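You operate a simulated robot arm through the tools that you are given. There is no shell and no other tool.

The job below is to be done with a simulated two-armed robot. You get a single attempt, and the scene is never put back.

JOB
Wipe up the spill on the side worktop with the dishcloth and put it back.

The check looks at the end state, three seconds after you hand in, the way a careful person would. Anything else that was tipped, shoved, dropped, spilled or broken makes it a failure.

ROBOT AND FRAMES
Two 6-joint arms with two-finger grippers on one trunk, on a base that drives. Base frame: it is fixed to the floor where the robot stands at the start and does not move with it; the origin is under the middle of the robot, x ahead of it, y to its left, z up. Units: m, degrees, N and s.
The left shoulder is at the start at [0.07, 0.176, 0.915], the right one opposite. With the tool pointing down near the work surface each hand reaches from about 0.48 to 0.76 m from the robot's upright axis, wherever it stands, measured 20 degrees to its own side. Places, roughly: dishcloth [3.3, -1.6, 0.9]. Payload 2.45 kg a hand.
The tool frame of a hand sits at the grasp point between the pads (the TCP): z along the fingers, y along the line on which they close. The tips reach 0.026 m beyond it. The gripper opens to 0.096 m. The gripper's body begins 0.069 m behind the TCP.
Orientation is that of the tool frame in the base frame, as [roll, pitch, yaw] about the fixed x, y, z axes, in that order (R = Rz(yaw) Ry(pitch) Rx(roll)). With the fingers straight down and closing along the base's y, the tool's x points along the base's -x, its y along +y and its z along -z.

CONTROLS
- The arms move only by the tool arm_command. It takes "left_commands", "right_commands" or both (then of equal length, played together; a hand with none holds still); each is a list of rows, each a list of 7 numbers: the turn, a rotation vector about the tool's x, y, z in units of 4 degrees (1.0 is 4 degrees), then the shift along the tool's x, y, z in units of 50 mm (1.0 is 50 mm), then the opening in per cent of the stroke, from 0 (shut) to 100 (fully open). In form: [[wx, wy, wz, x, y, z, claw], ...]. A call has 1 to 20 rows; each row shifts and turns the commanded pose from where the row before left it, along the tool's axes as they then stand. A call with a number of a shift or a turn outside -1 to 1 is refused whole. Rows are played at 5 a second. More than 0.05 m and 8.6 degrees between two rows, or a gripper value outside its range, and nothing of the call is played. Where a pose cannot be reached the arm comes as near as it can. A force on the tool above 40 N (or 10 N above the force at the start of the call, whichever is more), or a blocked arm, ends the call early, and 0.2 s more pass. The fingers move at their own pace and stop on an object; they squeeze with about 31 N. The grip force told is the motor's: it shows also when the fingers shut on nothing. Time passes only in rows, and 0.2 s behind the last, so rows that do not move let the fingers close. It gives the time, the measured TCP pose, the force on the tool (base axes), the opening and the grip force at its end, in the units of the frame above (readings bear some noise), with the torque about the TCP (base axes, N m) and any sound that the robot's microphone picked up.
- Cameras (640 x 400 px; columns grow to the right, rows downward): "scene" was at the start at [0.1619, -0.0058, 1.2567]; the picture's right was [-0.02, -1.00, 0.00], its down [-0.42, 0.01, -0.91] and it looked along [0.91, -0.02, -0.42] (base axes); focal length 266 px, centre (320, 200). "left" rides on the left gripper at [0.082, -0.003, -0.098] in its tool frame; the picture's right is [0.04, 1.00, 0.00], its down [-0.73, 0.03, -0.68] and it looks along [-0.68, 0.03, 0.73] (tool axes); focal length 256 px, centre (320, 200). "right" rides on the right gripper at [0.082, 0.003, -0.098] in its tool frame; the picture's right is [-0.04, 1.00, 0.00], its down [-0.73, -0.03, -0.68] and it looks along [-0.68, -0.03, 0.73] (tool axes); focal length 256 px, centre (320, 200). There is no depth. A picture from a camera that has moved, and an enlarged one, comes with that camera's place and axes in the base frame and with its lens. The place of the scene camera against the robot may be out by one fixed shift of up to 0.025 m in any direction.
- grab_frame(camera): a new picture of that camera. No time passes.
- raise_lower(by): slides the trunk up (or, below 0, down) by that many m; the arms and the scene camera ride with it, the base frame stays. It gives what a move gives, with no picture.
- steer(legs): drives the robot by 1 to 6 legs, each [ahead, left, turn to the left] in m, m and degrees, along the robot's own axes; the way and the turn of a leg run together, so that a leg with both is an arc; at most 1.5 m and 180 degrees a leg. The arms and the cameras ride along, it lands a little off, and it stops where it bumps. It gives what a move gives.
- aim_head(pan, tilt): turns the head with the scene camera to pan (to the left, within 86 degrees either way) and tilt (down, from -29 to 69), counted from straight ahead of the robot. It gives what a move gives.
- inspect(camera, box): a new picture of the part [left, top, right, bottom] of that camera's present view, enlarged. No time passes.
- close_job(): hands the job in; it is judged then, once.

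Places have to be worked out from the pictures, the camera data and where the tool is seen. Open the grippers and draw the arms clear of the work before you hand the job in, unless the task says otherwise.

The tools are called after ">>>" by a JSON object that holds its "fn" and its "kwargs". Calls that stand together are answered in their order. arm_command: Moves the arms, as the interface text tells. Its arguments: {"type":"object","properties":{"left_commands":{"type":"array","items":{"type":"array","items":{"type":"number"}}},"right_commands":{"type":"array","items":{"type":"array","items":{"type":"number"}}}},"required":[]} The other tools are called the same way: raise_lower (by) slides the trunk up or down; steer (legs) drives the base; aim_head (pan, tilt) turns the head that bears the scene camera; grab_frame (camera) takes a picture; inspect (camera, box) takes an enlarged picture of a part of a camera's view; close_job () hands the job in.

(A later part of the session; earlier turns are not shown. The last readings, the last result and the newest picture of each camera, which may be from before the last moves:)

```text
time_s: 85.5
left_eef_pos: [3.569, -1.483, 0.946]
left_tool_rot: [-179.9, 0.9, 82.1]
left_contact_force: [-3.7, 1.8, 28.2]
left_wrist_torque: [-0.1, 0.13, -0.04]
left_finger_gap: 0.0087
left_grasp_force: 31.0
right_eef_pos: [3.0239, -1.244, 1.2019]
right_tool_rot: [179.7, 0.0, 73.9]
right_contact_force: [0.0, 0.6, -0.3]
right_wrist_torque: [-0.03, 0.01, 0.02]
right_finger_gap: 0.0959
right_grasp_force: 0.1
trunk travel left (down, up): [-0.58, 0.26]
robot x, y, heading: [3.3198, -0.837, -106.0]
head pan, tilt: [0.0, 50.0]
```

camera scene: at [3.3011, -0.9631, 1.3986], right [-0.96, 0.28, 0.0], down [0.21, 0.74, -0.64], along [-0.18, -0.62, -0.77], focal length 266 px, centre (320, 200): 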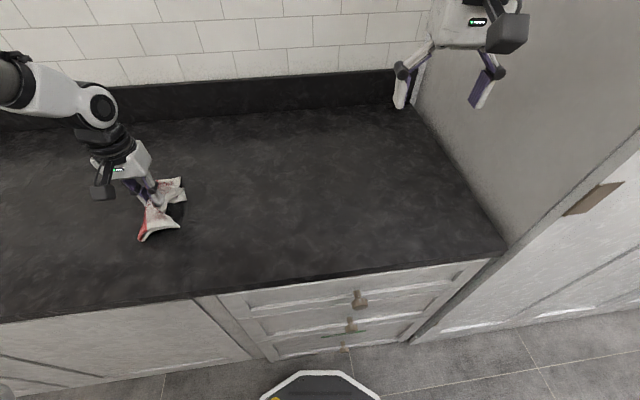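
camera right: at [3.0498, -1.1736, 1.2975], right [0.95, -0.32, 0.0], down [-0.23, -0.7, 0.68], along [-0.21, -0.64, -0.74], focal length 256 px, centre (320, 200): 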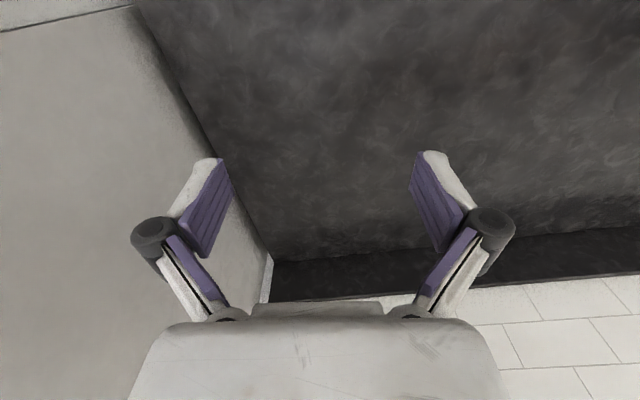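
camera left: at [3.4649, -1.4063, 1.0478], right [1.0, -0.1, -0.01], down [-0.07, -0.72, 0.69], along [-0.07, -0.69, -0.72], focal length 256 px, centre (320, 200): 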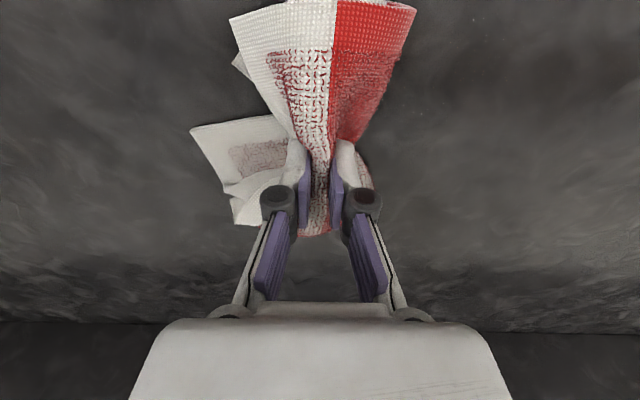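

Force is 28 N at the left end; I'll back off 1 mm to stay away from the limit and continue with 10 mm spacing toward the robot.

>>> {"fn": "arm_command", "kwargs": {"left_commands": [[0, 0, 0, 0.2, 0, -0.02, 0], [0, 0, 0, 0, -0.45, 0, 0], [0, 0, 0, 0, -0.45, 0, 0], [0, 0, 0, 0, -0.45, 0, 0], [0, 0, 0, 0, -0.45, 0, 0], [0, 0, 0, 0, -0.45, 0, 0], [0, 0, 0, 0.2, 0, 0, 0], [0, 0, 0, 0, 0.45, 0, 0], [0, 0, 0, 0, 0.45, 0, 0], [0, 0, 0, 0, 0.45, 0, 0], [0, 0, 0, 0, 0.45, 0, 0], [0, 0, 0, 0, 0.45, 0, 0], [0, 0, 0, 0.2, 0, 0, 0], [0, 0, 0, 0, -0.45, 0, 0], [0, 0, 0, 0, -0.45, 0, 0], [0, 0, 0, 0, -0.45, 0, 0], [0, 0, 0, 0, -0.45, 0, 0], [0, 0, 0, 0, -0.45, 0, 0], [0, 0, 0, 0.2, 0, 0, 0]]}}

>>> {"fn": "arm_command", "kwargs": {"left_commands": [[0, 0, 0, 0, 0.45, 0, 0], [0, 0, 0, 0, 0.45, 0, 0], [0, 0, 0, 0, 0.45, 0, 0], [0, 0, 0, 0, 0.45, 0, 0], [0, 0, 0, 0, 0.45, 0, 0], [0, 0, 0, 0.2, 0, 0, 0], [0, 0, 0, 0, -0.45, 0, 0], [0, 0, 0, 0, -0.45, 0, 0], [0, 0, 0, 0, -0.45, 0, 0], [0, 0, 0, 0, -0.45, 0, 0], [0, 0, 0, 0, -0.45, 0, 0], [0, 0, 0, 0.2, 0, 0, 0], [0, 0, 0, 0, 0.45, 0, 0], [0, 0, 0, 0, 0.45, 0, 0], [0, 0, 0, 0, 0.45, 0, 0], [0, 0, 0, 0, 0.45, 0, 0], [0, 0, 0, 0, 0.45, 0, 0], [0, 0, 0, 0, 0, 0, 0]]}}

```text
time_s: 89.5
left_eef_pos: [3.4653, -1.4275, 0.9476]
left_tool_rot: [-179.7, 0.8, 82.1]
left_contact_force: [-1.8, -3.6, 12.9]
left_wrist_torque: [-0.19, 0.05, -0.04]
left_finger_gap: 0.0089
left_grasp_force: 31.1
right_eef_pos: [3.0247, -1.2471, 1.202]
right_tool_rot: [-179.9, -0.2, 73.8]
right_contact_force: [0.7, 1.0, 0.3]
right_wrist_torque: [0.0, -0.01, 0.01]
right_finger_gap: 0.0961
right_grasp_force: 0.1
trunk travel left (down, up): [-0.58, 0.26]
robot x, y, heading: [3.3144, -0.8391, -106.2]
head pan, tilt: [0.0, 50.0]
```

```text
time_s: 93.3
left_eef_pos: [3.5761, -1.4251, 0.9464]
left_tool_rot: [-179.9, 0.9, 82.2]
left_contact_force: [-3.2, 0.0, 25.9]
left_wrist_torque: [-0.13, 0.05, -0.03]
left_finger_gap: 0.0087
left_grasp_force: 31.0
right_eef_pos: [3.0226, -1.2458, 1.2006]
right_tool_rot: [179.9, 0.0, 73.9]
right_contact_force: [-0.6, -0.5, 0.4]
right_wrist_torque: [0.02, -0.02, -0.03]
right_finger_gap: 0.0961
right_grasp_force: 0.0
trunk travel left (down, up): [-0.58, 0.26]
robot x, y, heading: [3.3191, -0.8323, -106.0]
head pan, tilt: [0.0, 50.0]
```

The fine strokes went without trouble. I'll do two more rows toward the robot, then lift and inspect from the right side again.

>>> {"fn": "arm_command", "kwargs": {"left_commands": [[0, 0, 0, 0.2, 0, 0, 0], [0, 0, 0, 0, -0.45, 0, 0], [0, 0, 0, 0, -0.45, 0, 0], [0, 0, 0, 0, -0.45, 0, 0], [0, 0, 0, 0, -0.45, 0, 0], [0, 0, 0, 0, -0.45, 0, 0], [0, 0, 0, 0.3, 0, 0, 0], [0, 0, 0, 0, 0.45, 0, 0], [0, 0, 0, 0, 0.45, 0, 0], [0, 0, 0, 0, 0.45, 0, 0], [0, 0, 0, 0, 0.45, 0, 0], [0, 0, 0, 0, 0.45, 0, 0], [0, 0, 0, 0.3, 0, 0, 0], [0, 0, 0, 0, -0.45, 0, 0], [0, 0, 0, 0, -0.45, 0, 0], [0, 0, 0, 0, -0.45, 0, 0], [0, 0, 0, 0, -0.45, 0, 0], [0, 0, 0, 0, -0.45, 0, 0], [0, 0, 0, 0, 0, 0, 0]]}}

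>>> {"fn": "arm_command", "kwargs": {"left_commands": [[0, 0, 0, 0, 0, -0.7, 0], [0, 0, 0, 0, 0, -0.7, 0], [0, 0, 0, 0, 0, -0.8, 0], [0, 0, 0, 0.2, -0.7, 0, 0], [0, 0, 0, 0.2, -0.7, 0, 0], [0, 0, 0, 0, -0.7, 0, 0], [0, 0, 0, 0, 0, 0, 0]]}}

>>> {"fn": "grab_frame", "kwargs": {"camera": "left"}}

>>> {"fn": "inspect", "kwargs": {"camera": "left", "box": [370, 60, 562, 180]}}

>>> {"fn": "inspect", "kwargs": {"camera": "scene", "box": [90, 160, 250, 260]}}

```text
time_s: 97.3
left_eef_pos: [3.4701, -1.3677, 0.9471]
left_tool_rot: [-179.7, 0.9, 82.1]
left_contact_force: [3.3, 1.3, 26.8]
left_wrist_torque: [-0.17, -0.08, 0.04]
left_finger_gap: 0.009
left_grasp_force: 30.6
right_eef_pos: [3.0255, -1.2443, 1.202]
right_tool_rot: [-180.0, 0.1, 73.7]
right_contact_force: [0.6, 0.5, 0.0]
right_wrist_torque: [-0.02, 0.0, 0.03]
right_finger_gap: 0.0956
right_grasp_force: 0.1
trunk travel left (down, up): [-0.58, 0.26]
robot x, y, heading: [3.3175, -0.8375, -106.1]
head pan, tilt: [0.0, 50.0]
```

```text
time_s: 98.9
left_eef_pos: [3.3722, -1.3321, 1.0552]
left_tool_rot: [-179.7, 0.7, 82.1]
left_contact_force: [-0.5, -0.2, -0.1]
left_wrist_torque: [0.02, 0.03, 0.05]
left_finger_gap: 0.0089
left_grasp_force: 30.8
right_eef_pos: [3.0259, -1.2485, 1.2004]
right_tool_rot: [-179.9, -0.2, 73.8]
right_contact_force: [-0.5, -0.1, -0.3]
right_wrist_torque: [-0.03, 0.04, 0.0]
right_finger_gap: 0.0962
right_grasp_force: 0.1
trunk travel left (down, up): [-0.58, 0.26]
robot x, y, heading: [3.3168, -0.8392, -106.1]
head pan, tilt: [0.0, 50.0]
```

```text
taken
camera left: at [3.3813, -1.2498, 1.1522], right [1.0, -0.1, -0.01], down [-0.07, -0.72, 0.69], along [-0.07, -0.68, -0.73], focal length 256 px, centre (320, 200)
```

left: 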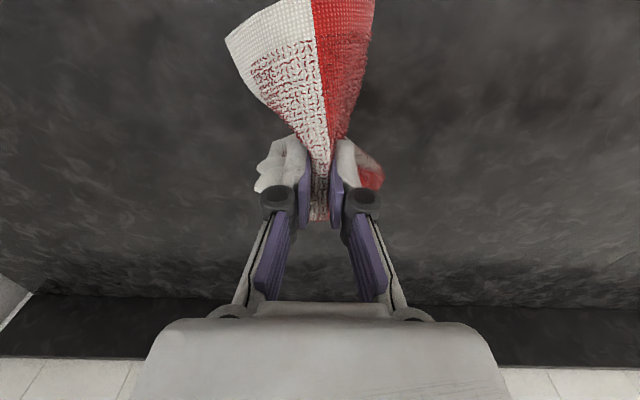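

```text
3.33 times, centred on (466, 120) of left
camera zoom: at [3.3813, -1.2498, 1.1522], right [1.0, -0.1, -0.01], down [-0.07, -0.72, 0.69], along [-0.07, -0.68, -0.73], focal length 853 px, centre (-167, 467)
```

zoom: 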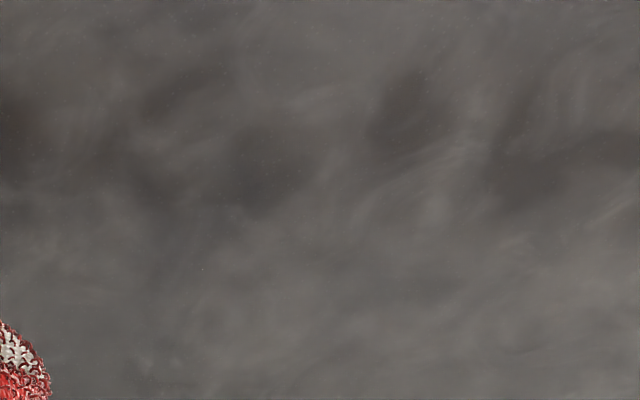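

```text
4.00 times, centred on (170, 210) of scene
camera zoom: at [3.302, -0.9636, 1.3986], right [-0.96, 0.28, 0.0], down [0.21, 0.74, -0.64], along [-0.18, -0.62, -0.77], focal length 1065 px, centre (920, 160)
```

zoom: 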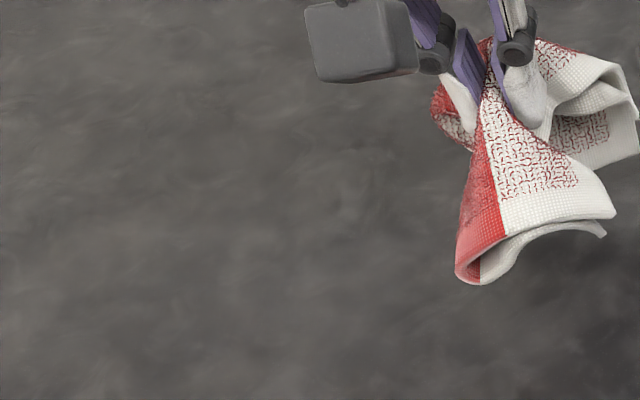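

The area looks clean. I'll check the surroundings further toward the wall and to the left and right for leftovers or smears.

>>> {"fn": "inspect", "kwargs": {"camera": "left", "box": [385, 130, 577, 250]}}

>>> {"fn": "inspect", "kwargs": {"camera": "left", "box": [400, 0, 592, 120]}}

>>> {"fn": "inspect", "kwargs": {"camera": "scene", "box": [60, 110, 220, 210]}}

>>> {"fn": "inspect", "kwargs": {"camera": "left", "box": [60, 30, 300, 180]}}

```text
3.33 times, centred on (481, 190) of left
camera zoom: at [3.3813, -1.2498, 1.1522], right [1.0, -0.1, -0.01], down [-0.07, -0.72, 0.69], along [-0.07, -0.68, -0.73], focal length 853 px, centre (-217, 233)
```

zoom: 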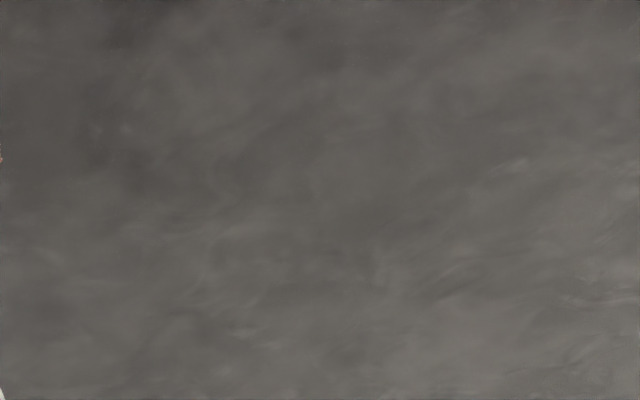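

```text
3.33 times, centred on (496, 60) of left
camera zoom: at [3.3813, -1.2498, 1.1522], right [1.0, -0.1, -0.01], down [-0.07, -0.72, 0.69], along [-0.07, -0.68, -0.73], focal length 853 px, centre (-267, 667)
```

zoom: 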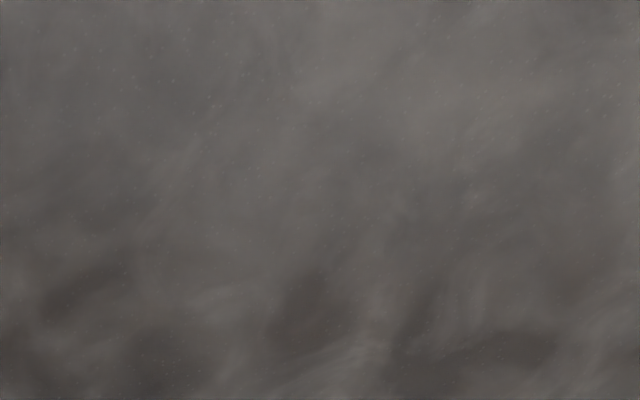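

```text
4.00 times, centred on (140, 160) of scene
camera zoom: at [3.302, -0.9636, 1.3986], right [-0.96, 0.28, 0.0], down [0.21, 0.74, -0.64], along [-0.18, -0.62, -0.77], focal length 1065 px, centre (1040, 360)
```

zoom: 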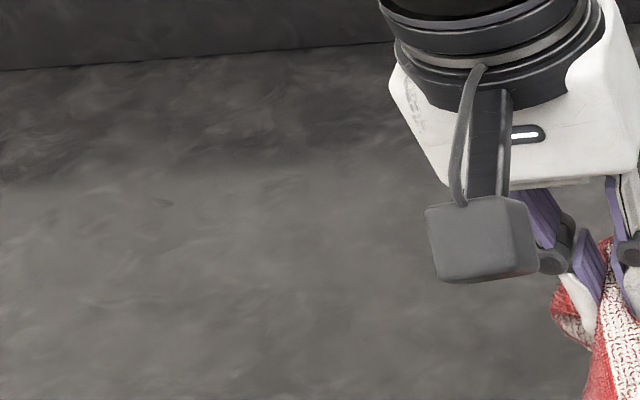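

```text
2.67 times, centred on (180, 105) of left
camera zoom: at [3.3813, -1.2498, 1.1522], right [1.0, -0.1, -0.01], down [-0.07, -0.72, 0.69], along [-0.07, -0.68, -0.73], focal length 683 px, centre (693, 453)
```

zoom: 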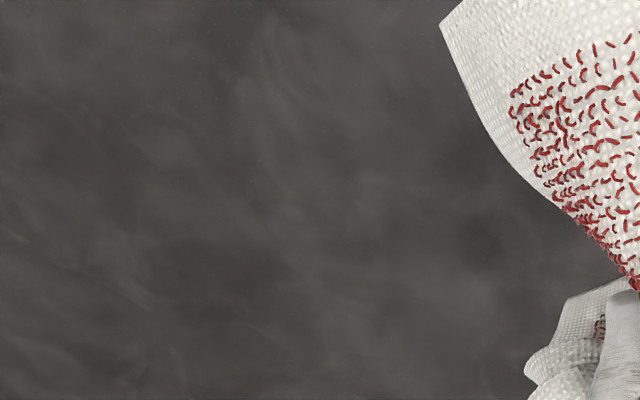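

The worktop is clean. Now I'll carry the cloth back over its original place, with the same hand position and heading as when I gripped it, stopping slightly above.

>>> {"fn": "arm_command", "kwargs": {"left_commands": [[0, 0.175, 0, -0.668, -0.1715, 0.1, 0], [0, 0, 0, -0.668, -0.1715, 0.1, 0], [0, 0, 0, -0.668, -0.1715, 0.2, 0], [0, 0, 0, -0.668, -0.1715, 0.2, 0], [0, 0, 0, -0.668, -0.1715, 0.2, 0], [0, 0, 0, -0.668, -0.1715, 0.2, 0], [0, 0, 0, -0.668, -0.1715, 0.2, 0], [0, 0, 0, -0.668, -0.1715, 0.1, 0], [0, 0, 0, 0, 0, 0, 0]]}}

>>> {"fn": "grab_frame", "kwargs": {"camera": "left"}}

>>> {"fn": "inspect", "kwargs": {"camera": "scene", "box": [190, 80, 350, 180]}}

>>> {"fn": "grab_frame", "kwargs": {"camera": "right"}}

```text
time_s: 100.9
left_eef_pos: [3.2687, -1.5883, 0.991]
left_tool_rot: [-179.6, 0.0, 82.2]
left_contact_force: [-0.1, 0.8, 0.1]
left_wrist_torque: [-0.03, 0.02, 0.0]
left_finger_gap: 0.0088
left_grasp_force: 31.1
right_eef_pos: [3.0246, -1.2487, 1.2025]
right_tool_rot: [179.9, -0.1, 73.9]
right_contact_force: [-0.6, 0.3, -0.3]
right_wrist_torque: [-0.02, 0.0, 0.0]
right_finger_gap: 0.0958
right_grasp_force: 0.0
trunk travel left (down, up): [-0.58, 0.26]
robot x, y, heading: [3.3165, -0.8346, -106.2]
head pan, tilt: [0.0, 50.0]
```

```text
taken
camera left: at [3.2761, -1.5068, 1.0888], right [1.0, -0.1, 0.0], down [-0.07, -0.73, 0.68], along [-0.07, -0.68, -0.73], focal length 256 px, centre (320, 200)
```

left: 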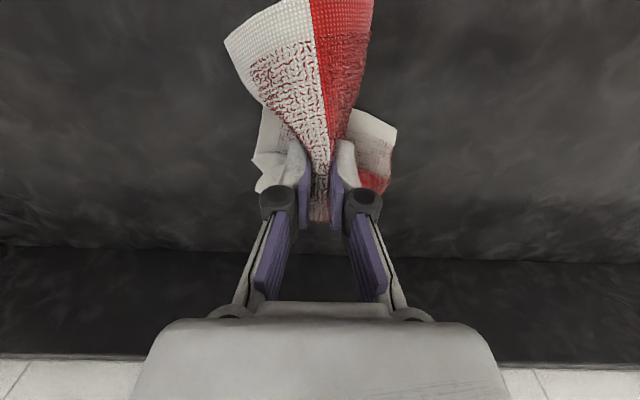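

```text
4.00 times, centred on (270, 130) of scene
camera zoom: at [3.3012, -0.962, 1.3988], right [-0.96, 0.28, 0.0], down [0.21, 0.74, -0.64], along [-0.18, -0.62, -0.77], focal length 1065 px, centre (520, 480)
```

zoom: 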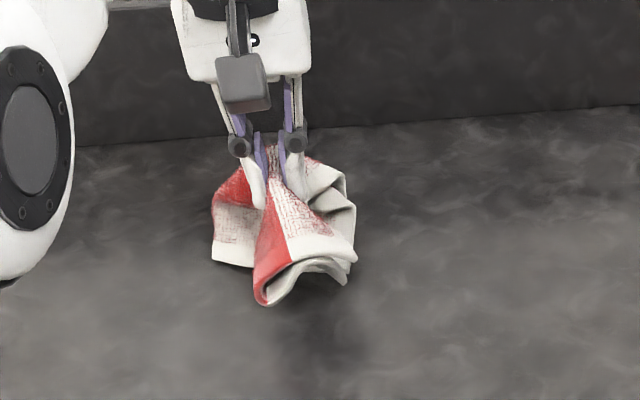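

```text
taken
camera right: at [3.0514, -1.1714, 1.2986], right [0.95, -0.32, 0.0], down [-0.23, -0.7, 0.68], along [-0.21, -0.64, -0.74], focal length 256 px, centre (320, 200)
```

right: 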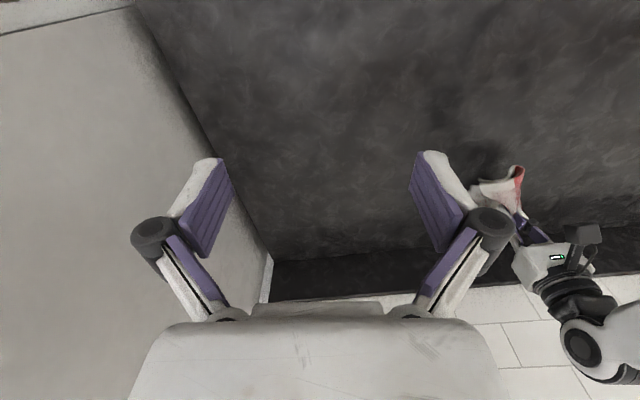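

The far flap has tucked under because its tip dragged on the worktop as I moved toward the wall. I'll raise the pad so the flap hangs free and look at it, then lay it out by moving back toward the robot while lowering.

>>> {"fn": "arm_command", "kwargs": {"left_commands": [[0, 0, 0, 0.1, 0, -0.5, 0], [0, 0, 0, 0.1, 0, -0.5, 0], [0, 0, 0, 0.1, 0, -0.5, 0], [0, 0, 0, 0.1, 0, -0.5, 0], [0, 0, 0, 0, 0, 0, 0], [0, 0, 0, 0, 0, 0, 0]]}}

>>> {"fn": "grab_frame", "kwargs": {"camera": "left"}}

>>> {"fn": "inspect", "kwargs": {"camera": "scene", "box": [190, 60, 350, 160]}}

>>> {"fn": "inspect", "kwargs": {"camera": "right", "box": [440, 100, 600, 260]}}

```text
time_s: 102.3
left_eef_pos: [3.2694, -1.5699, 1.0924]
left_tool_rot: [-179.7, 0.0, 82.1]
left_contact_force: [-0.4, 0.1, -0.9]
left_wrist_torque: [-0.01, 0.04, -0.02]
left_finger_gap: 0.0086
left_grasp_force: 31.1
right_eef_pos: [3.0251, -1.2477, 1.2009]
right_tool_rot: [-180.0, -0.1, 74.0]
right_contact_force: [0.6, 0.3, 0.3]
right_wrist_torque: [-0.03, 0.03, 0.01]
right_finger_gap: 0.0961
right_grasp_force: 0.1
trunk travel left (down, up): [-0.58, 0.26]
robot x, y, heading: [3.3132, -0.8404, -106.4]
head pan, tilt: [0.0, 50.0]
```

```text
taken
camera left: at [3.2781, -1.4879, 1.1903], right [1.0, -0.1, 0.0], down [-0.07, -0.73, 0.68], along [-0.07, -0.68, -0.73], focal length 256 px, centre (320, 200)
```

left: 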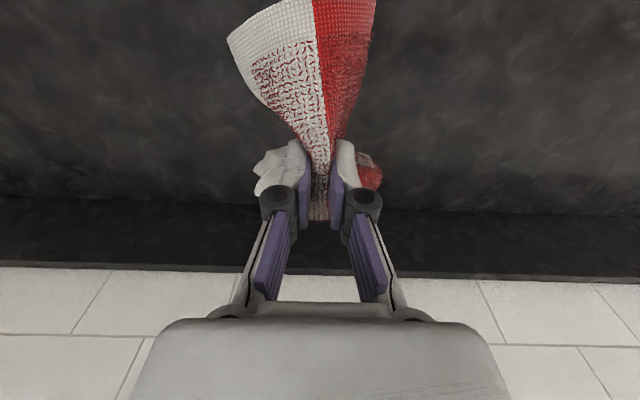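

```text
4.00 times, centred on (270, 110) of scene
camera zoom: at [3.3008, -0.9634, 1.3986], right [-0.96, 0.28, 0.0], down [0.21, 0.74, -0.64], along [-0.18, -0.62, -0.77], focal length 1065 px, centre (520, 560)
```

zoom: 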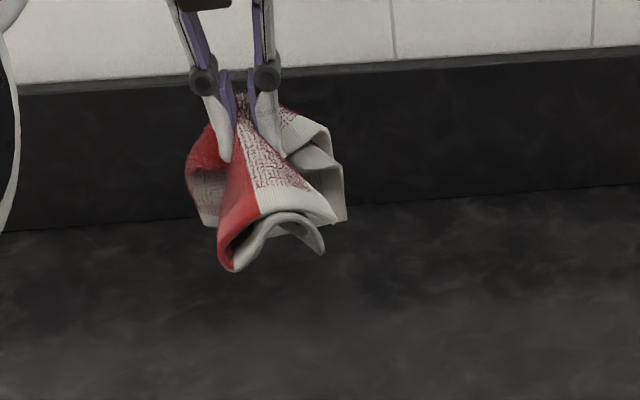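

```text
2.50 times, centred on (520, 180) of right
camera zoom: at [3.051, -1.1728, 1.2981], right [0.95, -0.32, 0.0], down [-0.23, -0.7, 0.68], along [-0.21, -0.64, -0.74], focal length 640 px, centre (-180, 250)
```

zoom: 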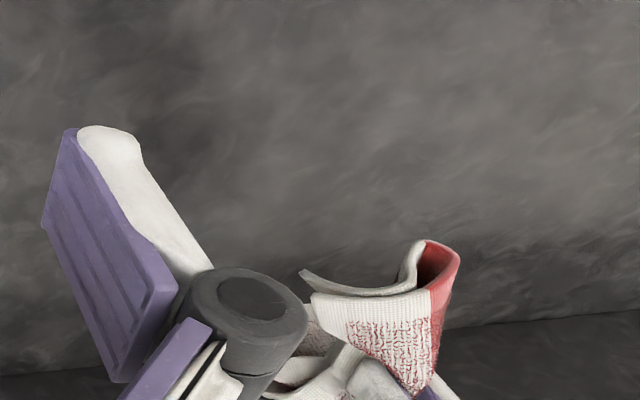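

The flap now hangs free behind the fingers. I'll lower until its tip touches near the wall-side limit, then draw toward the robot while lowering so it lays out flat.

>>> {"fn": "arm_command", "kwargs": {"left_commands": [[0, 0, 0, -0.3, 0, 0.4, 0], [0, 0, 0, -0.2, 0, 0.6, 0], [0, 0, 0, 0.4, 0, 0.4, 0], [0, 0, 0, 0.5, 0, 0.4, 0], [0, 0, 0, 0.5, 0, 0.4, 0], [0, 0, 0, 0.5, 0, 0.3, 0], [0, 0, 0, 0.5, 0, 0.2, 0], [0, 0, 0, 0.4, 0, 0.1, 0], [0, 0, 0, 0, 0, 0, 0]]}}

>>> {"fn": "grab_frame", "kwargs": {"camera": "left"}}

>>> {"fn": "inspect", "kwargs": {"camera": "scene", "box": [190, 90, 350, 190]}}

```text
time_s: 104.3
left_eef_pos: [3.2895, -1.4515, 0.9472]
left_tool_rot: [-179.7, 0.0, 82.0]
left_contact_force: [-0.2, 0.4, 1.1]
left_wrist_torque: [0.04, 0.01, 0.0]
left_finger_gap: 0.0088
left_grasp_force: 31.3
left hand out of reach, approached as far as the arm can: row 2
right_eef_pos: [3.0258, -1.2489, 1.2011]
right_tool_rot: [-179.9, -0.2, 73.9]
right_contact_force: [-0.4, 0.1, -0.5]
right_wrist_torque: [0.02, -0.01, -0.01]
right_finger_gap: 0.0961
right_grasp_force: 0.1
trunk travel left (down, up): [-0.58, 0.26]
robot x, y, heading: [3.3147, -0.8336, -106.0]
head pan, tilt: [0.0, 50.0]
```

```text
taken
camera left: at [3.2988, -1.3702, 1.0465], right [1.0, -0.1, 0.0], down [-0.07, -0.73, 0.68], along [-0.07, -0.68, -0.73], focal length 256 px, centre (320, 200)
```

left: 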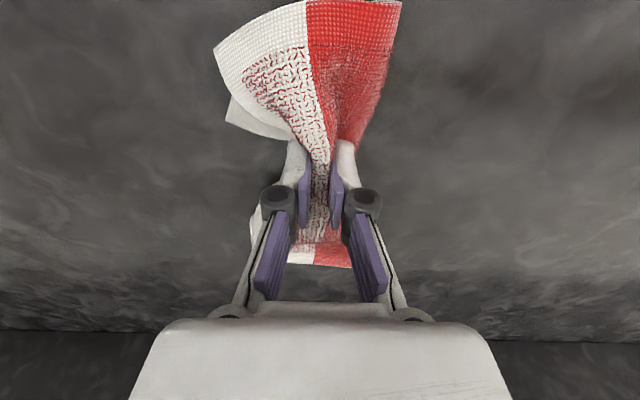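

```text
4.00 times, centred on (270, 140) of scene
camera zoom: at [3.301, -0.9639, 1.3986], right [-0.96, 0.28, 0.0], down [0.21, 0.74, -0.64], along [-0.18, -0.62, -0.77], focal length 1065 px, centre (520, 440)
```

zoom: 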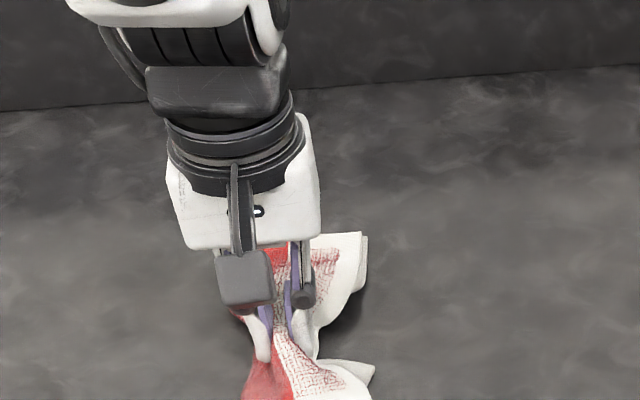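

The far flap is laid out flat again. I'll look at the whole pad before the next step.

>>> {"fn": "inspect", "kwargs": {"camera": "scene", "box": [190, 130, 350, 230]}}

>>> {"fn": "inspect", "kwargs": {"camera": "left", "box": [200, 0, 440, 290]}}

>>> {"fn": "grab_frame", "kwargs": {"camera": "right"}}

```text
4.00 times, centred on (270, 180) of scene
camera zoom: at [3.301, -0.9639, 1.3986], right [-0.96, 0.28, 0.0], down [0.21, 0.74, -0.64], along [-0.18, -0.62, -0.77], focal length 1065 px, centre (520, 280)
```

zoom: 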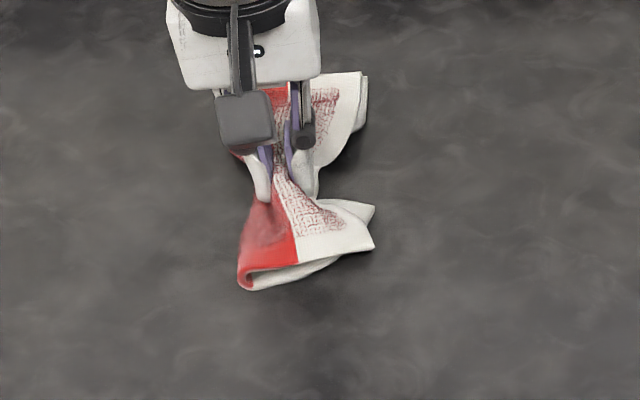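

```text
1.38 times, centred on (320, 145) of left
camera zoom: at [3.2988, -1.3702, 1.0465], right [1.0, -0.1, 0.0], down [-0.07, -0.73, 0.68], along [-0.07, -0.68, -0.73], focal length 353 px, centre (320, 276)
```

zoom: 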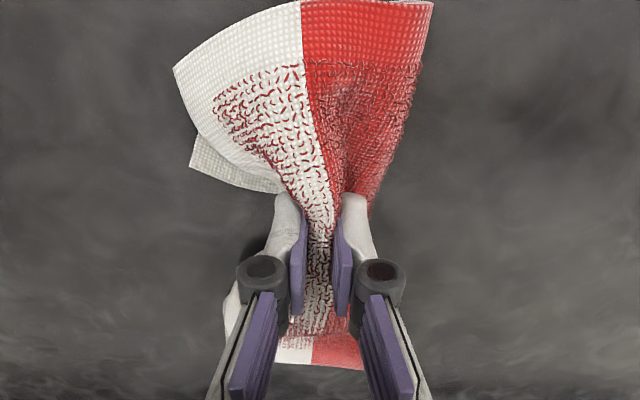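

```text
taken
camera right: at [3.0512, -1.1732, 1.298], right [0.95, -0.32, 0.0], down [-0.23, -0.7, 0.68], along [-0.21, -0.64, -0.74], focal length 256 px, centre (320, 200)
```

right: 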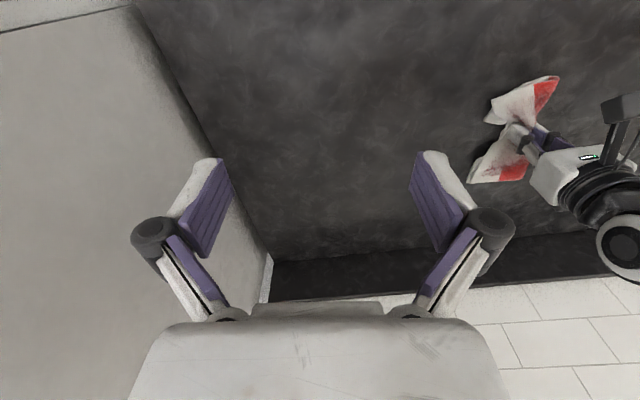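

The pad is flat in a bow-tie shape, about 0.135 m short of its place. I'll test sliding it toward the wall at light contact by 4 cm and see whether the far flap moves along without buckling.

>>> {"fn": "arm_command", "kwargs": {"left_commands": [[0, 0, 0, 0, 0, -0.08, 0], [0, 0, 0, -0.2, -0.03, 0, 0], [0, 0, 0, -0.2, -0.03, 0, 0], [0, 0, 0, -0.2, -0.03, 0, 0], [0, 0, 0, -0.2, -0.03, 0, 0], [0, 0, 0, 0, 0, 0, 0]]}}

>>> {"fn": "grab_frame", "kwargs": {"camera": "left"}}

>>> {"fn": "inspect", "kwargs": {"camera": "scene", "box": [190, 110, 350, 210]}}

```text
time_s: 105.7
left_eef_pos: [3.2763, -1.4908, 0.9512]
left_tool_rot: [-179.7, 0.1, 82.1]
left_contact_force: [0.2, -0.8, 1.2]
left_wrist_torque: [-0.01, 0.03, 0.01]
left_finger_gap: 0.0088
left_grasp_force: 31.7
right_eef_pos: [3.0257, -1.2471, 1.2005]
right_tool_rot: [180.0, 0.0, 74.0]
right_contact_force: [0.4, -1.2, 0.2]
right_wrist_torque: [0.0, -0.01, 0.04]
right_finger_gap: 0.0959
right_grasp_force: 0.1
trunk travel left (down, up): [-0.58, 0.26]
robot x, y, heading: [3.3164, -0.8369, -106.0]
head pan, tilt: [0.0, 50.0]
```

```text
taken
camera left: at [3.2854, -1.4093, 1.0502], right [1.0, -0.1, 0.0], down [-0.07, -0.73, 0.68], along [-0.07, -0.68, -0.73], focal length 256 px, centre (320, 200)
```

left: 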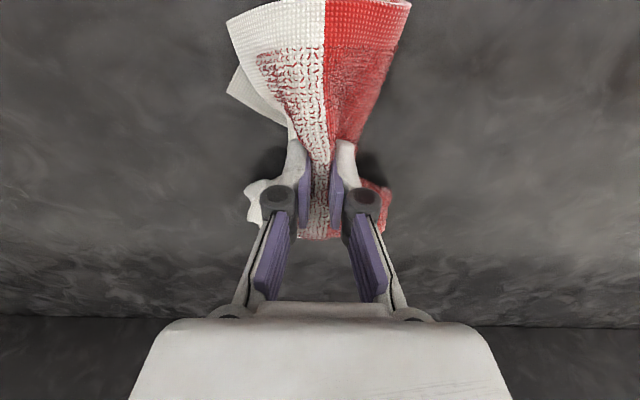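

```text
4.00 times, centred on (270, 160) of scene
camera zoom: at [3.3008, -0.9629, 1.3986], right [-0.96, 0.28, 0.0], down [0.21, 0.74, -0.64], along [-0.18, -0.62, -0.77], focal length 1065 px, centre (520, 360)
```

zoom: 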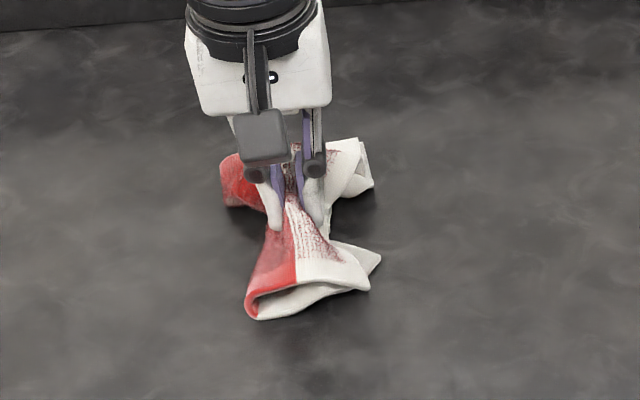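

Pushing makes the far flap buckle, so I'll lift it and use a forward-tilted tool instead: it reaches closer to the wall, so I can lay the cloth out by drawing it toward me into its exact place. First I'll raise it, then tilt the fingers about 35° toward the wall.

>>> {"fn": "arm_command", "kwargs": {"left_commands": [[0, 0, 0, 0, 0, -0.7, 0], [0, 0, 0, 0, 0, -0.7, 0], [0, 0, 0, 0, 0, -0.7, 0], [0, 0, 0, 0, 0, -0.7, 0], [0, -0.97, 0, 0, 0, 0, 0], [0, -0.97, 0, 0, 0, 0, 0], [0, -0.97, 0, 0, 0, 0, 0], [0, -0.97, 0, 0, 0, 0, 0], [0, -0.97, 0, 0, 0, 0, 0], [0, -0.97, 0, 0, 0, 0, 0], [0, -0.97, 0, 0, 0, 0, 0], [0, -0.97, 0, 0, 0, 0, 0], [0, -0.97, 0, 0, 0, 0, 0], [0, 0, 0, 0, 0, 0, 0]]}}

>>> {"fn": "grab_frame", "kwargs": {"camera": "left"}}

>>> {"fn": "inspect", "kwargs": {"camera": "scene", "box": [170, 60, 362, 180]}}

>>> {"fn": "grab_frame", "kwargs": {"camera": "right"}}

```text
time_s: 108.7
left_eef_pos: [3.2784, -1.4901, 1.0947]
left_tool_rot: [-179.4, 35.0, 82.5]
left_contact_force: [0.0, 0.4, -0.1]
left_wrist_torque: [0.03, 0.03, 0.0]
left_finger_gap: 0.0088
left_grasp_force: 31.4
right_eef_pos: [3.0247, -1.2494, 1.2003]
right_tool_rot: [-179.9, -0.2, 73.8]
right_contact_force: [0.3, -0.9, -0.2]
right_wrist_torque: [-0.01, 0.04, 0.01]
right_finger_gap: 0.0958
right_grasp_force: 0.1
trunk travel left (down, up): [-0.58, 0.26]
robot x, y, heading: [3.3143, -0.8391, -106.3]
head pan, tilt: [0.0, 50.0]
```

```text
taken
camera left: at [3.2927, -1.3679, 1.1276], right [0.99, -0.1, -0.03], down [0.01, -0.22, 0.98], along [-0.11, -0.97, -0.21], focal length 256 px, centre (320, 200)
```

left: 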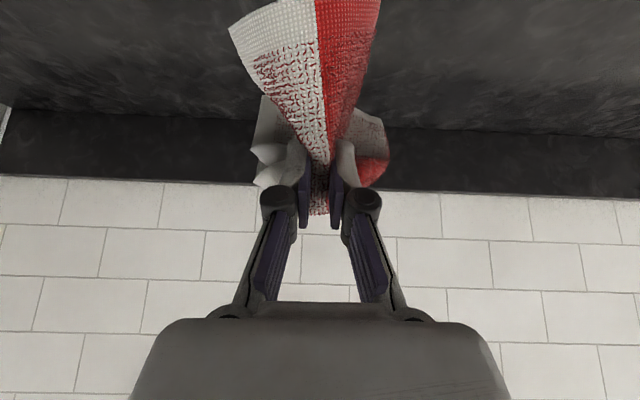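

```text
3.33 times, centred on (266, 120) of scene
camera zoom: at [3.3009, -0.9637, 1.3986], right [-0.96, 0.28, 0.0], down [0.21, 0.74, -0.64], along [-0.18, -0.62, -0.77], focal length 888 px, centre (500, 467)
```

zoom: 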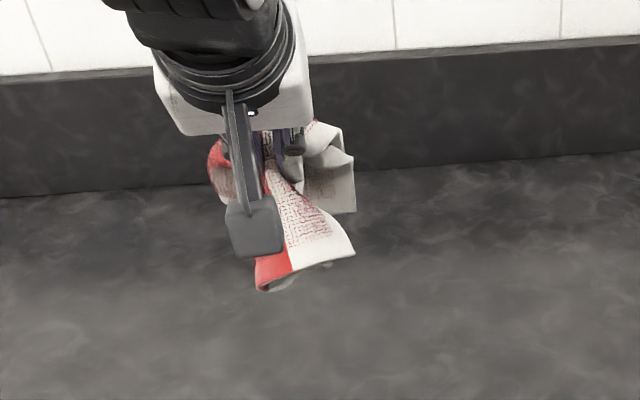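

```text
taken
camera right: at [3.0511, -1.173, 1.298], right [0.95, -0.32, 0.0], down [-0.23, -0.7, 0.68], along [-0.21, -0.64, -0.74], focal length 256 px, centre (320, 200)
```

right: 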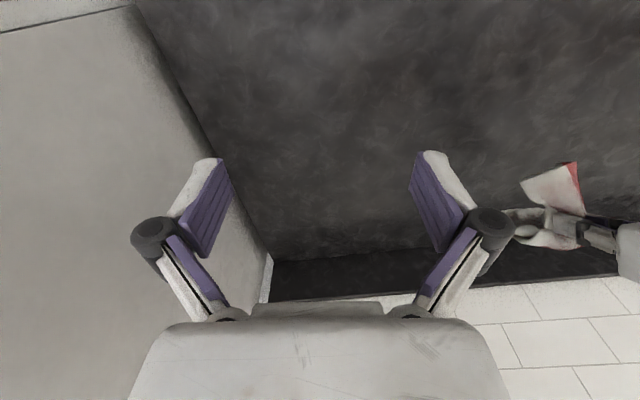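

The tilt worked (pitch 35°). I'll move toward the wall at this height with the flap hanging free and check that it stays clear.

>>> {"fn": "arm_command", "kwargs": {"left_commands": [[0, 0, 0, -0.505, 0, 0.354, 0], [0, 0, 0, -0.505, 0, 0.354, 0], [0, 0, 0, -0.505, 0, 0.354, 0], [0, 0, 0, -0.505, 0, 0.354, 0], [0, 0, 0, -0.505, 0, 0.354, 0], [0, 0, 0, -0.505, 0, 0.354, 0], [0, 0, 0, 0, 0, 0, 0], [0, 0, 0, 0, 0, 0, 0]]}}

>>> {"fn": "grab_frame", "kwargs": {"camera": "left"}}

>>> {"fn": "inspect", "kwargs": {"camera": "scene", "box": [170, 40, 362, 160]}}

>>> {"fn": "inspect", "kwargs": {"camera": "right", "box": [420, 120, 640, 300]}}

```text
time_s: 110.5
left_eef_pos: [3.2543, -1.6726, 1.0941]
left_tool_rot: [-179.7, 34.9, 82.3]
left_contact_force: [0.0, -0.3, -0.4]
left_wrist_torque: [0.08, 0.03, -0.03]
left_finger_gap: 0.0087
left_grasp_force: 31.3
right_eef_pos: [3.0254, -1.2477, 1.2017]
right_tool_rot: [179.9, -0.2, 73.8]
right_contact_force: [0.2, -1.0, -1.0]
right_wrist_torque: [0.0, 0.01, 0.0]
right_finger_gap: 0.0961
right_grasp_force: 0.0
trunk travel left (down, up): [-0.58, 0.26]
robot x, y, heading: [3.3199, -0.8374, -106.3]
head pan, tilt: [0.0, 50.0]
```

```text
taken
camera left: at [3.2685, -1.5502, 1.1283], right [0.99, -0.11, -0.03], down [0.0, -0.22, 0.98], along [-0.11, -0.97, -0.21], focal length 256 px, centre (320, 200)
```

left: 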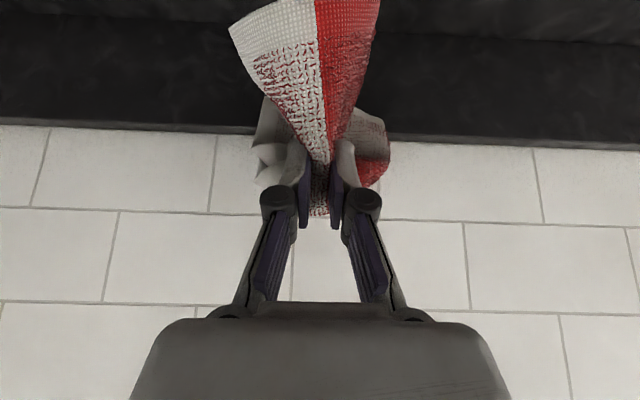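

```text
3.33 times, centred on (266, 100) of scene
camera zoom: at [3.3008, -0.9636, 1.3986], right [-0.96, 0.28, 0.0], down [0.21, 0.74, -0.64], along [-0.18, -0.62, -0.77], focal length 888 px, centre (500, 533)
```

zoom: 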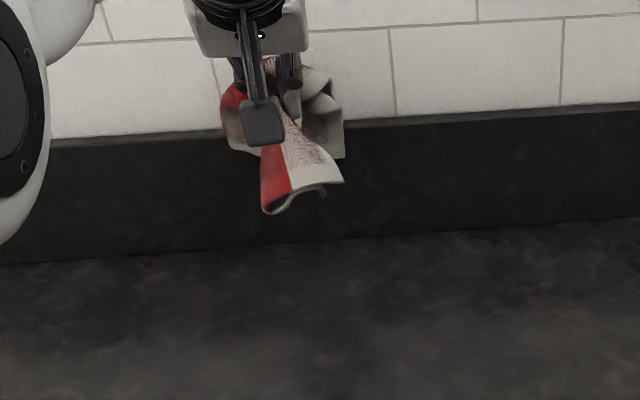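

```text
2.22 times, centred on (530, 210) of right
camera zoom: at [3.051, -1.1729, 1.2981], right [0.95, -0.32, 0.0], down [-0.23, -0.7, 0.68], along [-0.21, -0.64, -0.74], focal length 569 px, centre (-147, 178)
```

zoom: 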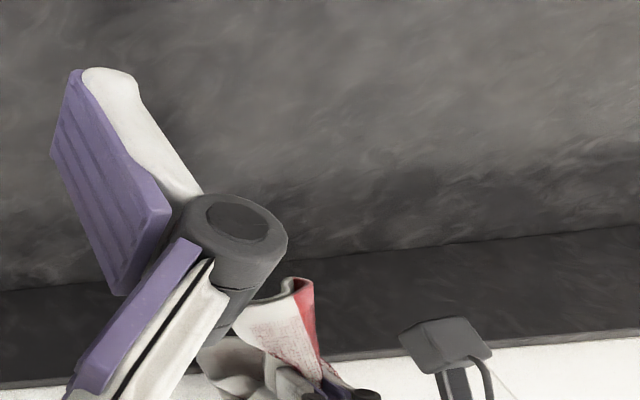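

Full reach is there: TCP at (3.254, -1.673), z 1.094. I'll lower straight down about 5 cm so the flap's tip comes near the worktop by the wall, and look.

>>> {"fn": "arm_command", "kwargs": {"left_commands": [[0, 0, 0, 0.287, 0, 0.41, 0], [0, 0, 0, 0.287, 0, 0.41, 0], [0, 0, 0, 0, 0, 0, 0]]}}

>>> {"fn": "grab_frame", "kwargs": {"camera": "left"}}

>>> {"fn": "inspect", "kwargs": {"camera": "scene", "box": [170, 50, 362, 170]}}

```text
time_s: 111.3
left_eef_pos: [3.2527, -1.6704, 1.0415]
left_tool_rot: [-179.7, 35.0, 82.2]
left_contact_force: [0.2, 0.1, 0.7]
left_wrist_torque: [0.05, 0.03, -0.01]
left_finger_gap: 0.009
left_grasp_force: 30.7
right_eef_pos: [3.0257, -1.2474, 1.2006]
right_tool_rot: [-180.0, 0.0, 73.8]
right_contact_force: [0.3, 0.0, -0.5]
right_wrist_torque: [-0.01, -0.03, 0.01]
right_finger_gap: 0.096
right_grasp_force: 0.1
trunk travel left (down, up): [-0.58, 0.26]
robot x, y, heading: [3.3155, -0.8399, -106.3]
head pan, tilt: [0.0, 50.0]
```

```text
taken
camera left: at [3.2666, -1.5485, 1.0761], right [0.99, -0.11, -0.03], down [0.0, -0.21, 0.98], along [-0.11, -0.97, -0.21], focal length 256 px, centre (320, 200)
```

left: 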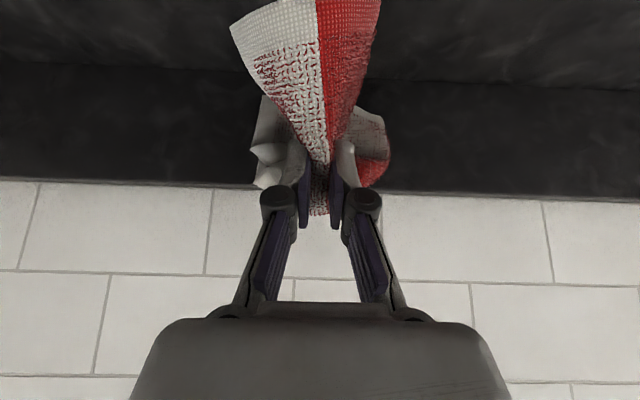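

```text
3.33 times, centred on (266, 110) of scene
camera zoom: at [3.301, -0.9629, 1.3987], right [-0.96, 0.28, 0.0], down [0.21, 0.74, -0.64], along [-0.18, -0.62, -0.77], focal length 888 px, centre (500, 500)
```

zoom: 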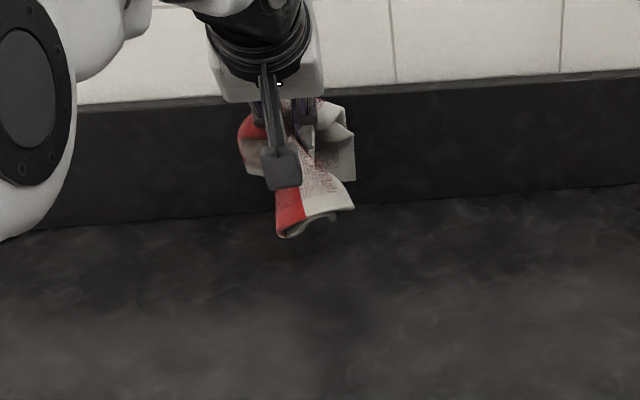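

The flap's tip is still about 7 cm above the worktop, so I'll lower another 6 cm straight down and check again.

>>> {"fn": "arm_command", "kwargs": {"left_commands": [[0, 0, 0, 0.229, 0, 0.328, 0], [0, 0, 0, 0.229, 0, 0.328, 0], [0, 0, 0, 0.229, 0, 0.328, 0], [0, 0, 0, 0, 0, 0, 0]]}}

>>> {"fn": "grab_frame", "kwargs": {"camera": "left"}}

>>> {"fn": "inspect", "kwargs": {"camera": "scene", "box": [170, 60, 362, 180]}}

>>> {"fn": "inspect", "kwargs": {"camera": "right", "box": [420, 120, 640, 300]}}

```text
time_s: 112.3
left_eef_pos: [3.2531, -1.6725, 0.9842]
left_tool_rot: [-179.7, 35.0, 82.1]
left_contact_force: [0.3, 0.7, 0.2]
left_wrist_torque: [0.03, 0.02, -0.01]
left_finger_gap: 0.009
left_grasp_force: 31.4
right_eef_pos: [3.026, -1.2477, 1.1999]
right_tool_rot: [179.9, -0.2, 73.8]
right_contact_force: [0.0, -0.9, 0.6]
right_wrist_torque: [0.01, 0.01, -0.02]
right_finger_gap: 0.0962
right_grasp_force: 0.0
trunk travel left (down, up): [-0.58, 0.26]
robot x, y, heading: [3.3141, -0.8369, -106.1]
head pan, tilt: [0.0, 50.0]
```

```text
taken
camera left: at [3.2669, -1.5486, 1.0171], right [0.99, -0.11, -0.03], down [0.0, -0.21, 0.98], along [-0.11, -0.97, -0.21], focal length 256 px, centre (320, 200)
```

left: 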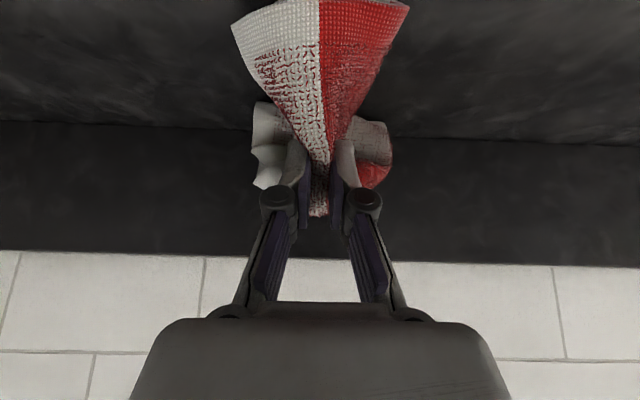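

```text
3.33 times, centred on (266, 120) of scene
camera zoom: at [3.3009, -0.9633, 1.3986], right [-0.96, 0.28, 0.0], down [0.21, 0.74, -0.64], along [-0.18, -0.62, -0.77], focal length 888 px, centre (500, 467)
```

zoom: 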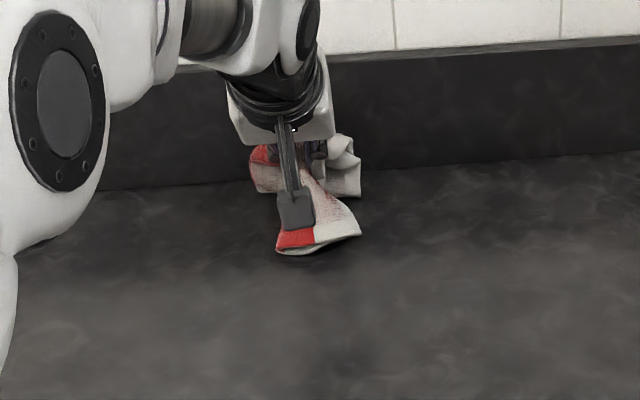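

```text
2.22 times, centred on (530, 210) of right
camera zoom: at [3.0511, -1.1726, 1.2982], right [0.95, -0.32, 0.0], down [-0.23, -0.7, 0.68], along [-0.21, -0.64, -0.74], focal length 569 px, centre (-147, 178)
```

zoom: 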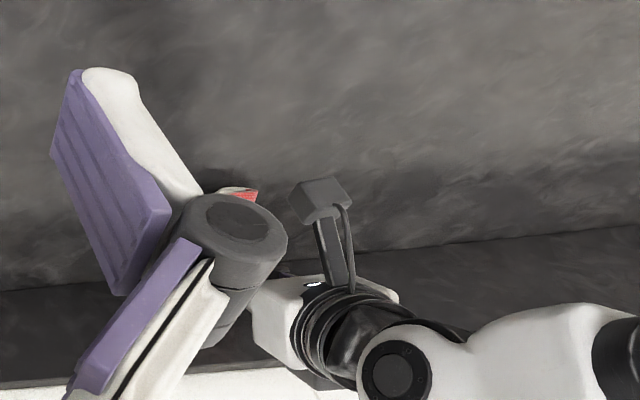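

The near flap is touching down and the far flap hangs close to the wall. I'll lift 2 cm, go 2 cm further toward the wall, then draw back while untilting and lowering so the far flap lays out behind into its original spot.

>>> {"fn": "arm_command", "kwargs": {"left_commands": [[0, 0, 0, -0.558, 0, -0.098, 0], [0, 0, 0, 0, 0, 0, 0], [0, 0.97, 0, 0.266, 0, -0.042, 0], [0, 0.97, 0, 0.269, 0, -0.023, 0], [0, 0.97, 0, 0.269, 0, -0.004, 0], [0, 0.97, 0, 0.269, 0, 0.015, 0], [0, 0.97, 0, 0.268, 0, 0.031, 0], [0, 0.97, 0, 0.265, 0, 0.049, 0], [0, 0.97, 0, 0.261, 0, 0.067, 0], [0, 0.97, 0, 0.256, 0, 0.085, 0], [0, 0.97, 0, 0.25, 0, 0.101, 0], [0, 0, 0, 0, 0, 0, 0]]}}

>>> {"fn": "grab_frame", "kwargs": {"camera": "left"}}

>>> {"fn": "inspect", "kwargs": {"camera": "scene", "box": [170, 70, 362, 190]}}

>>> {"fn": "inspect", "kwargs": {"camera": "right", "box": [420, 120, 640, 300]}}

```text
time_s: 114.9
left_eef_pos: [3.2637, -1.5861, 0.9499]
left_tool_rot: [-179.7, 0.0, 82.2]
left_contact_force: [-0.1, -0.1, 0.1]
left_wrist_torque: [0.04, 0.03, 0.01]
left_finger_gap: 0.009
left_grasp_force: 31.2
right_eef_pos: [3.0253, -1.2487, 1.2012]
right_tool_rot: [-180.0, -0.1, 73.8]
right_contact_force: [0.0, 0.5, -0.5]
right_wrist_torque: [0.0, -0.03, 0.0]
right_finger_gap: 0.0959
right_grasp_force: 0.0
trunk travel left (down, up): [-0.58, 0.26]
robot x, y, heading: [3.3174, -0.8361, -106.1]
head pan, tilt: [0.0, 50.0]
```

```text
taken
camera left: at [3.2723, -1.504, 1.0482], right [1.0, -0.1, 0.0], down [-0.07, -0.73, 0.68], along [-0.07, -0.68, -0.73], focal length 256 px, centre (320, 200)
```

left: 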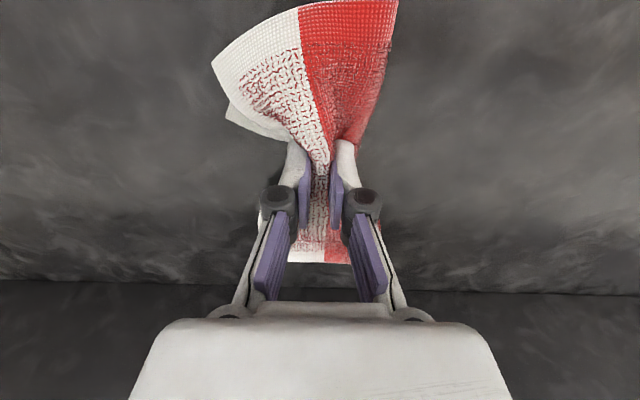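

```text
3.33 times, centred on (266, 130) of scene
camera zoom: at [3.3008, -0.9634, 1.3986], right [-0.96, 0.28, 0.0], down [0.21, 0.74, -0.64], along [-0.18, -0.62, -0.77], focal length 888 px, centre (500, 433)
```

zoom: 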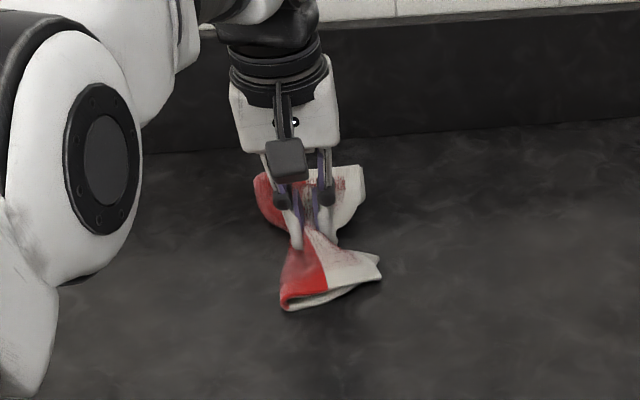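

```text
2.22 times, centred on (530, 210) of right
camera zoom: at [3.0511, -1.1727, 1.2981], right [0.95, -0.32, 0.0], down [-0.23, -0.7, 0.68], along [-0.21, -0.64, -0.74], focal length 569 px, centre (-147, 178)
```

zoom: 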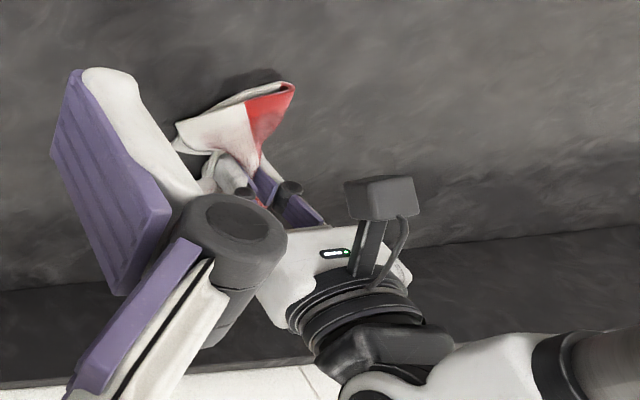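

The cloth now lies in its original place with the far flap extended and the hand at the original grip point. I'll lower into light contact and open the fingers slowly so they spread the gather flat.

>>> {"fn": "arm_command", "kwargs": {"left_commands": [[0, 0, 0, 0, 0.06, 0.06, 0], [0, 0, 0, 0, 0, 0.04, 0], [0, 0, 0, 0, 0, 0, 0]]}}

```text
time_s: 115.7
left_eef_pos: [3.2676, -1.5851, 0.9453]
left_tool_rot: [-179.7, 0.1, 82.1]
left_contact_force: [0.0, 1.3, 5.3]
left_wrist_torque: [-0.03, 0.09, -0.05]
left_finger_gap: 0.0088
left_grasp_force: 31.1
right_eef_pos: [3.0249, -1.2465, 1.2014]
right_tool_rot: [179.9, -0.1, 73.9]
right_contact_force: [0.6, 1.0, 0.6]
right_wrist_torque: [-0.02, 0.0, -0.04]
right_finger_gap: 0.096
right_grasp_force: 0.0
trunk travel left (down, up): [-0.58, 0.26]
robot x, y, heading: [3.318, -0.8358, -106.2]
head pan, tilt: [0.0, 50.0]
```

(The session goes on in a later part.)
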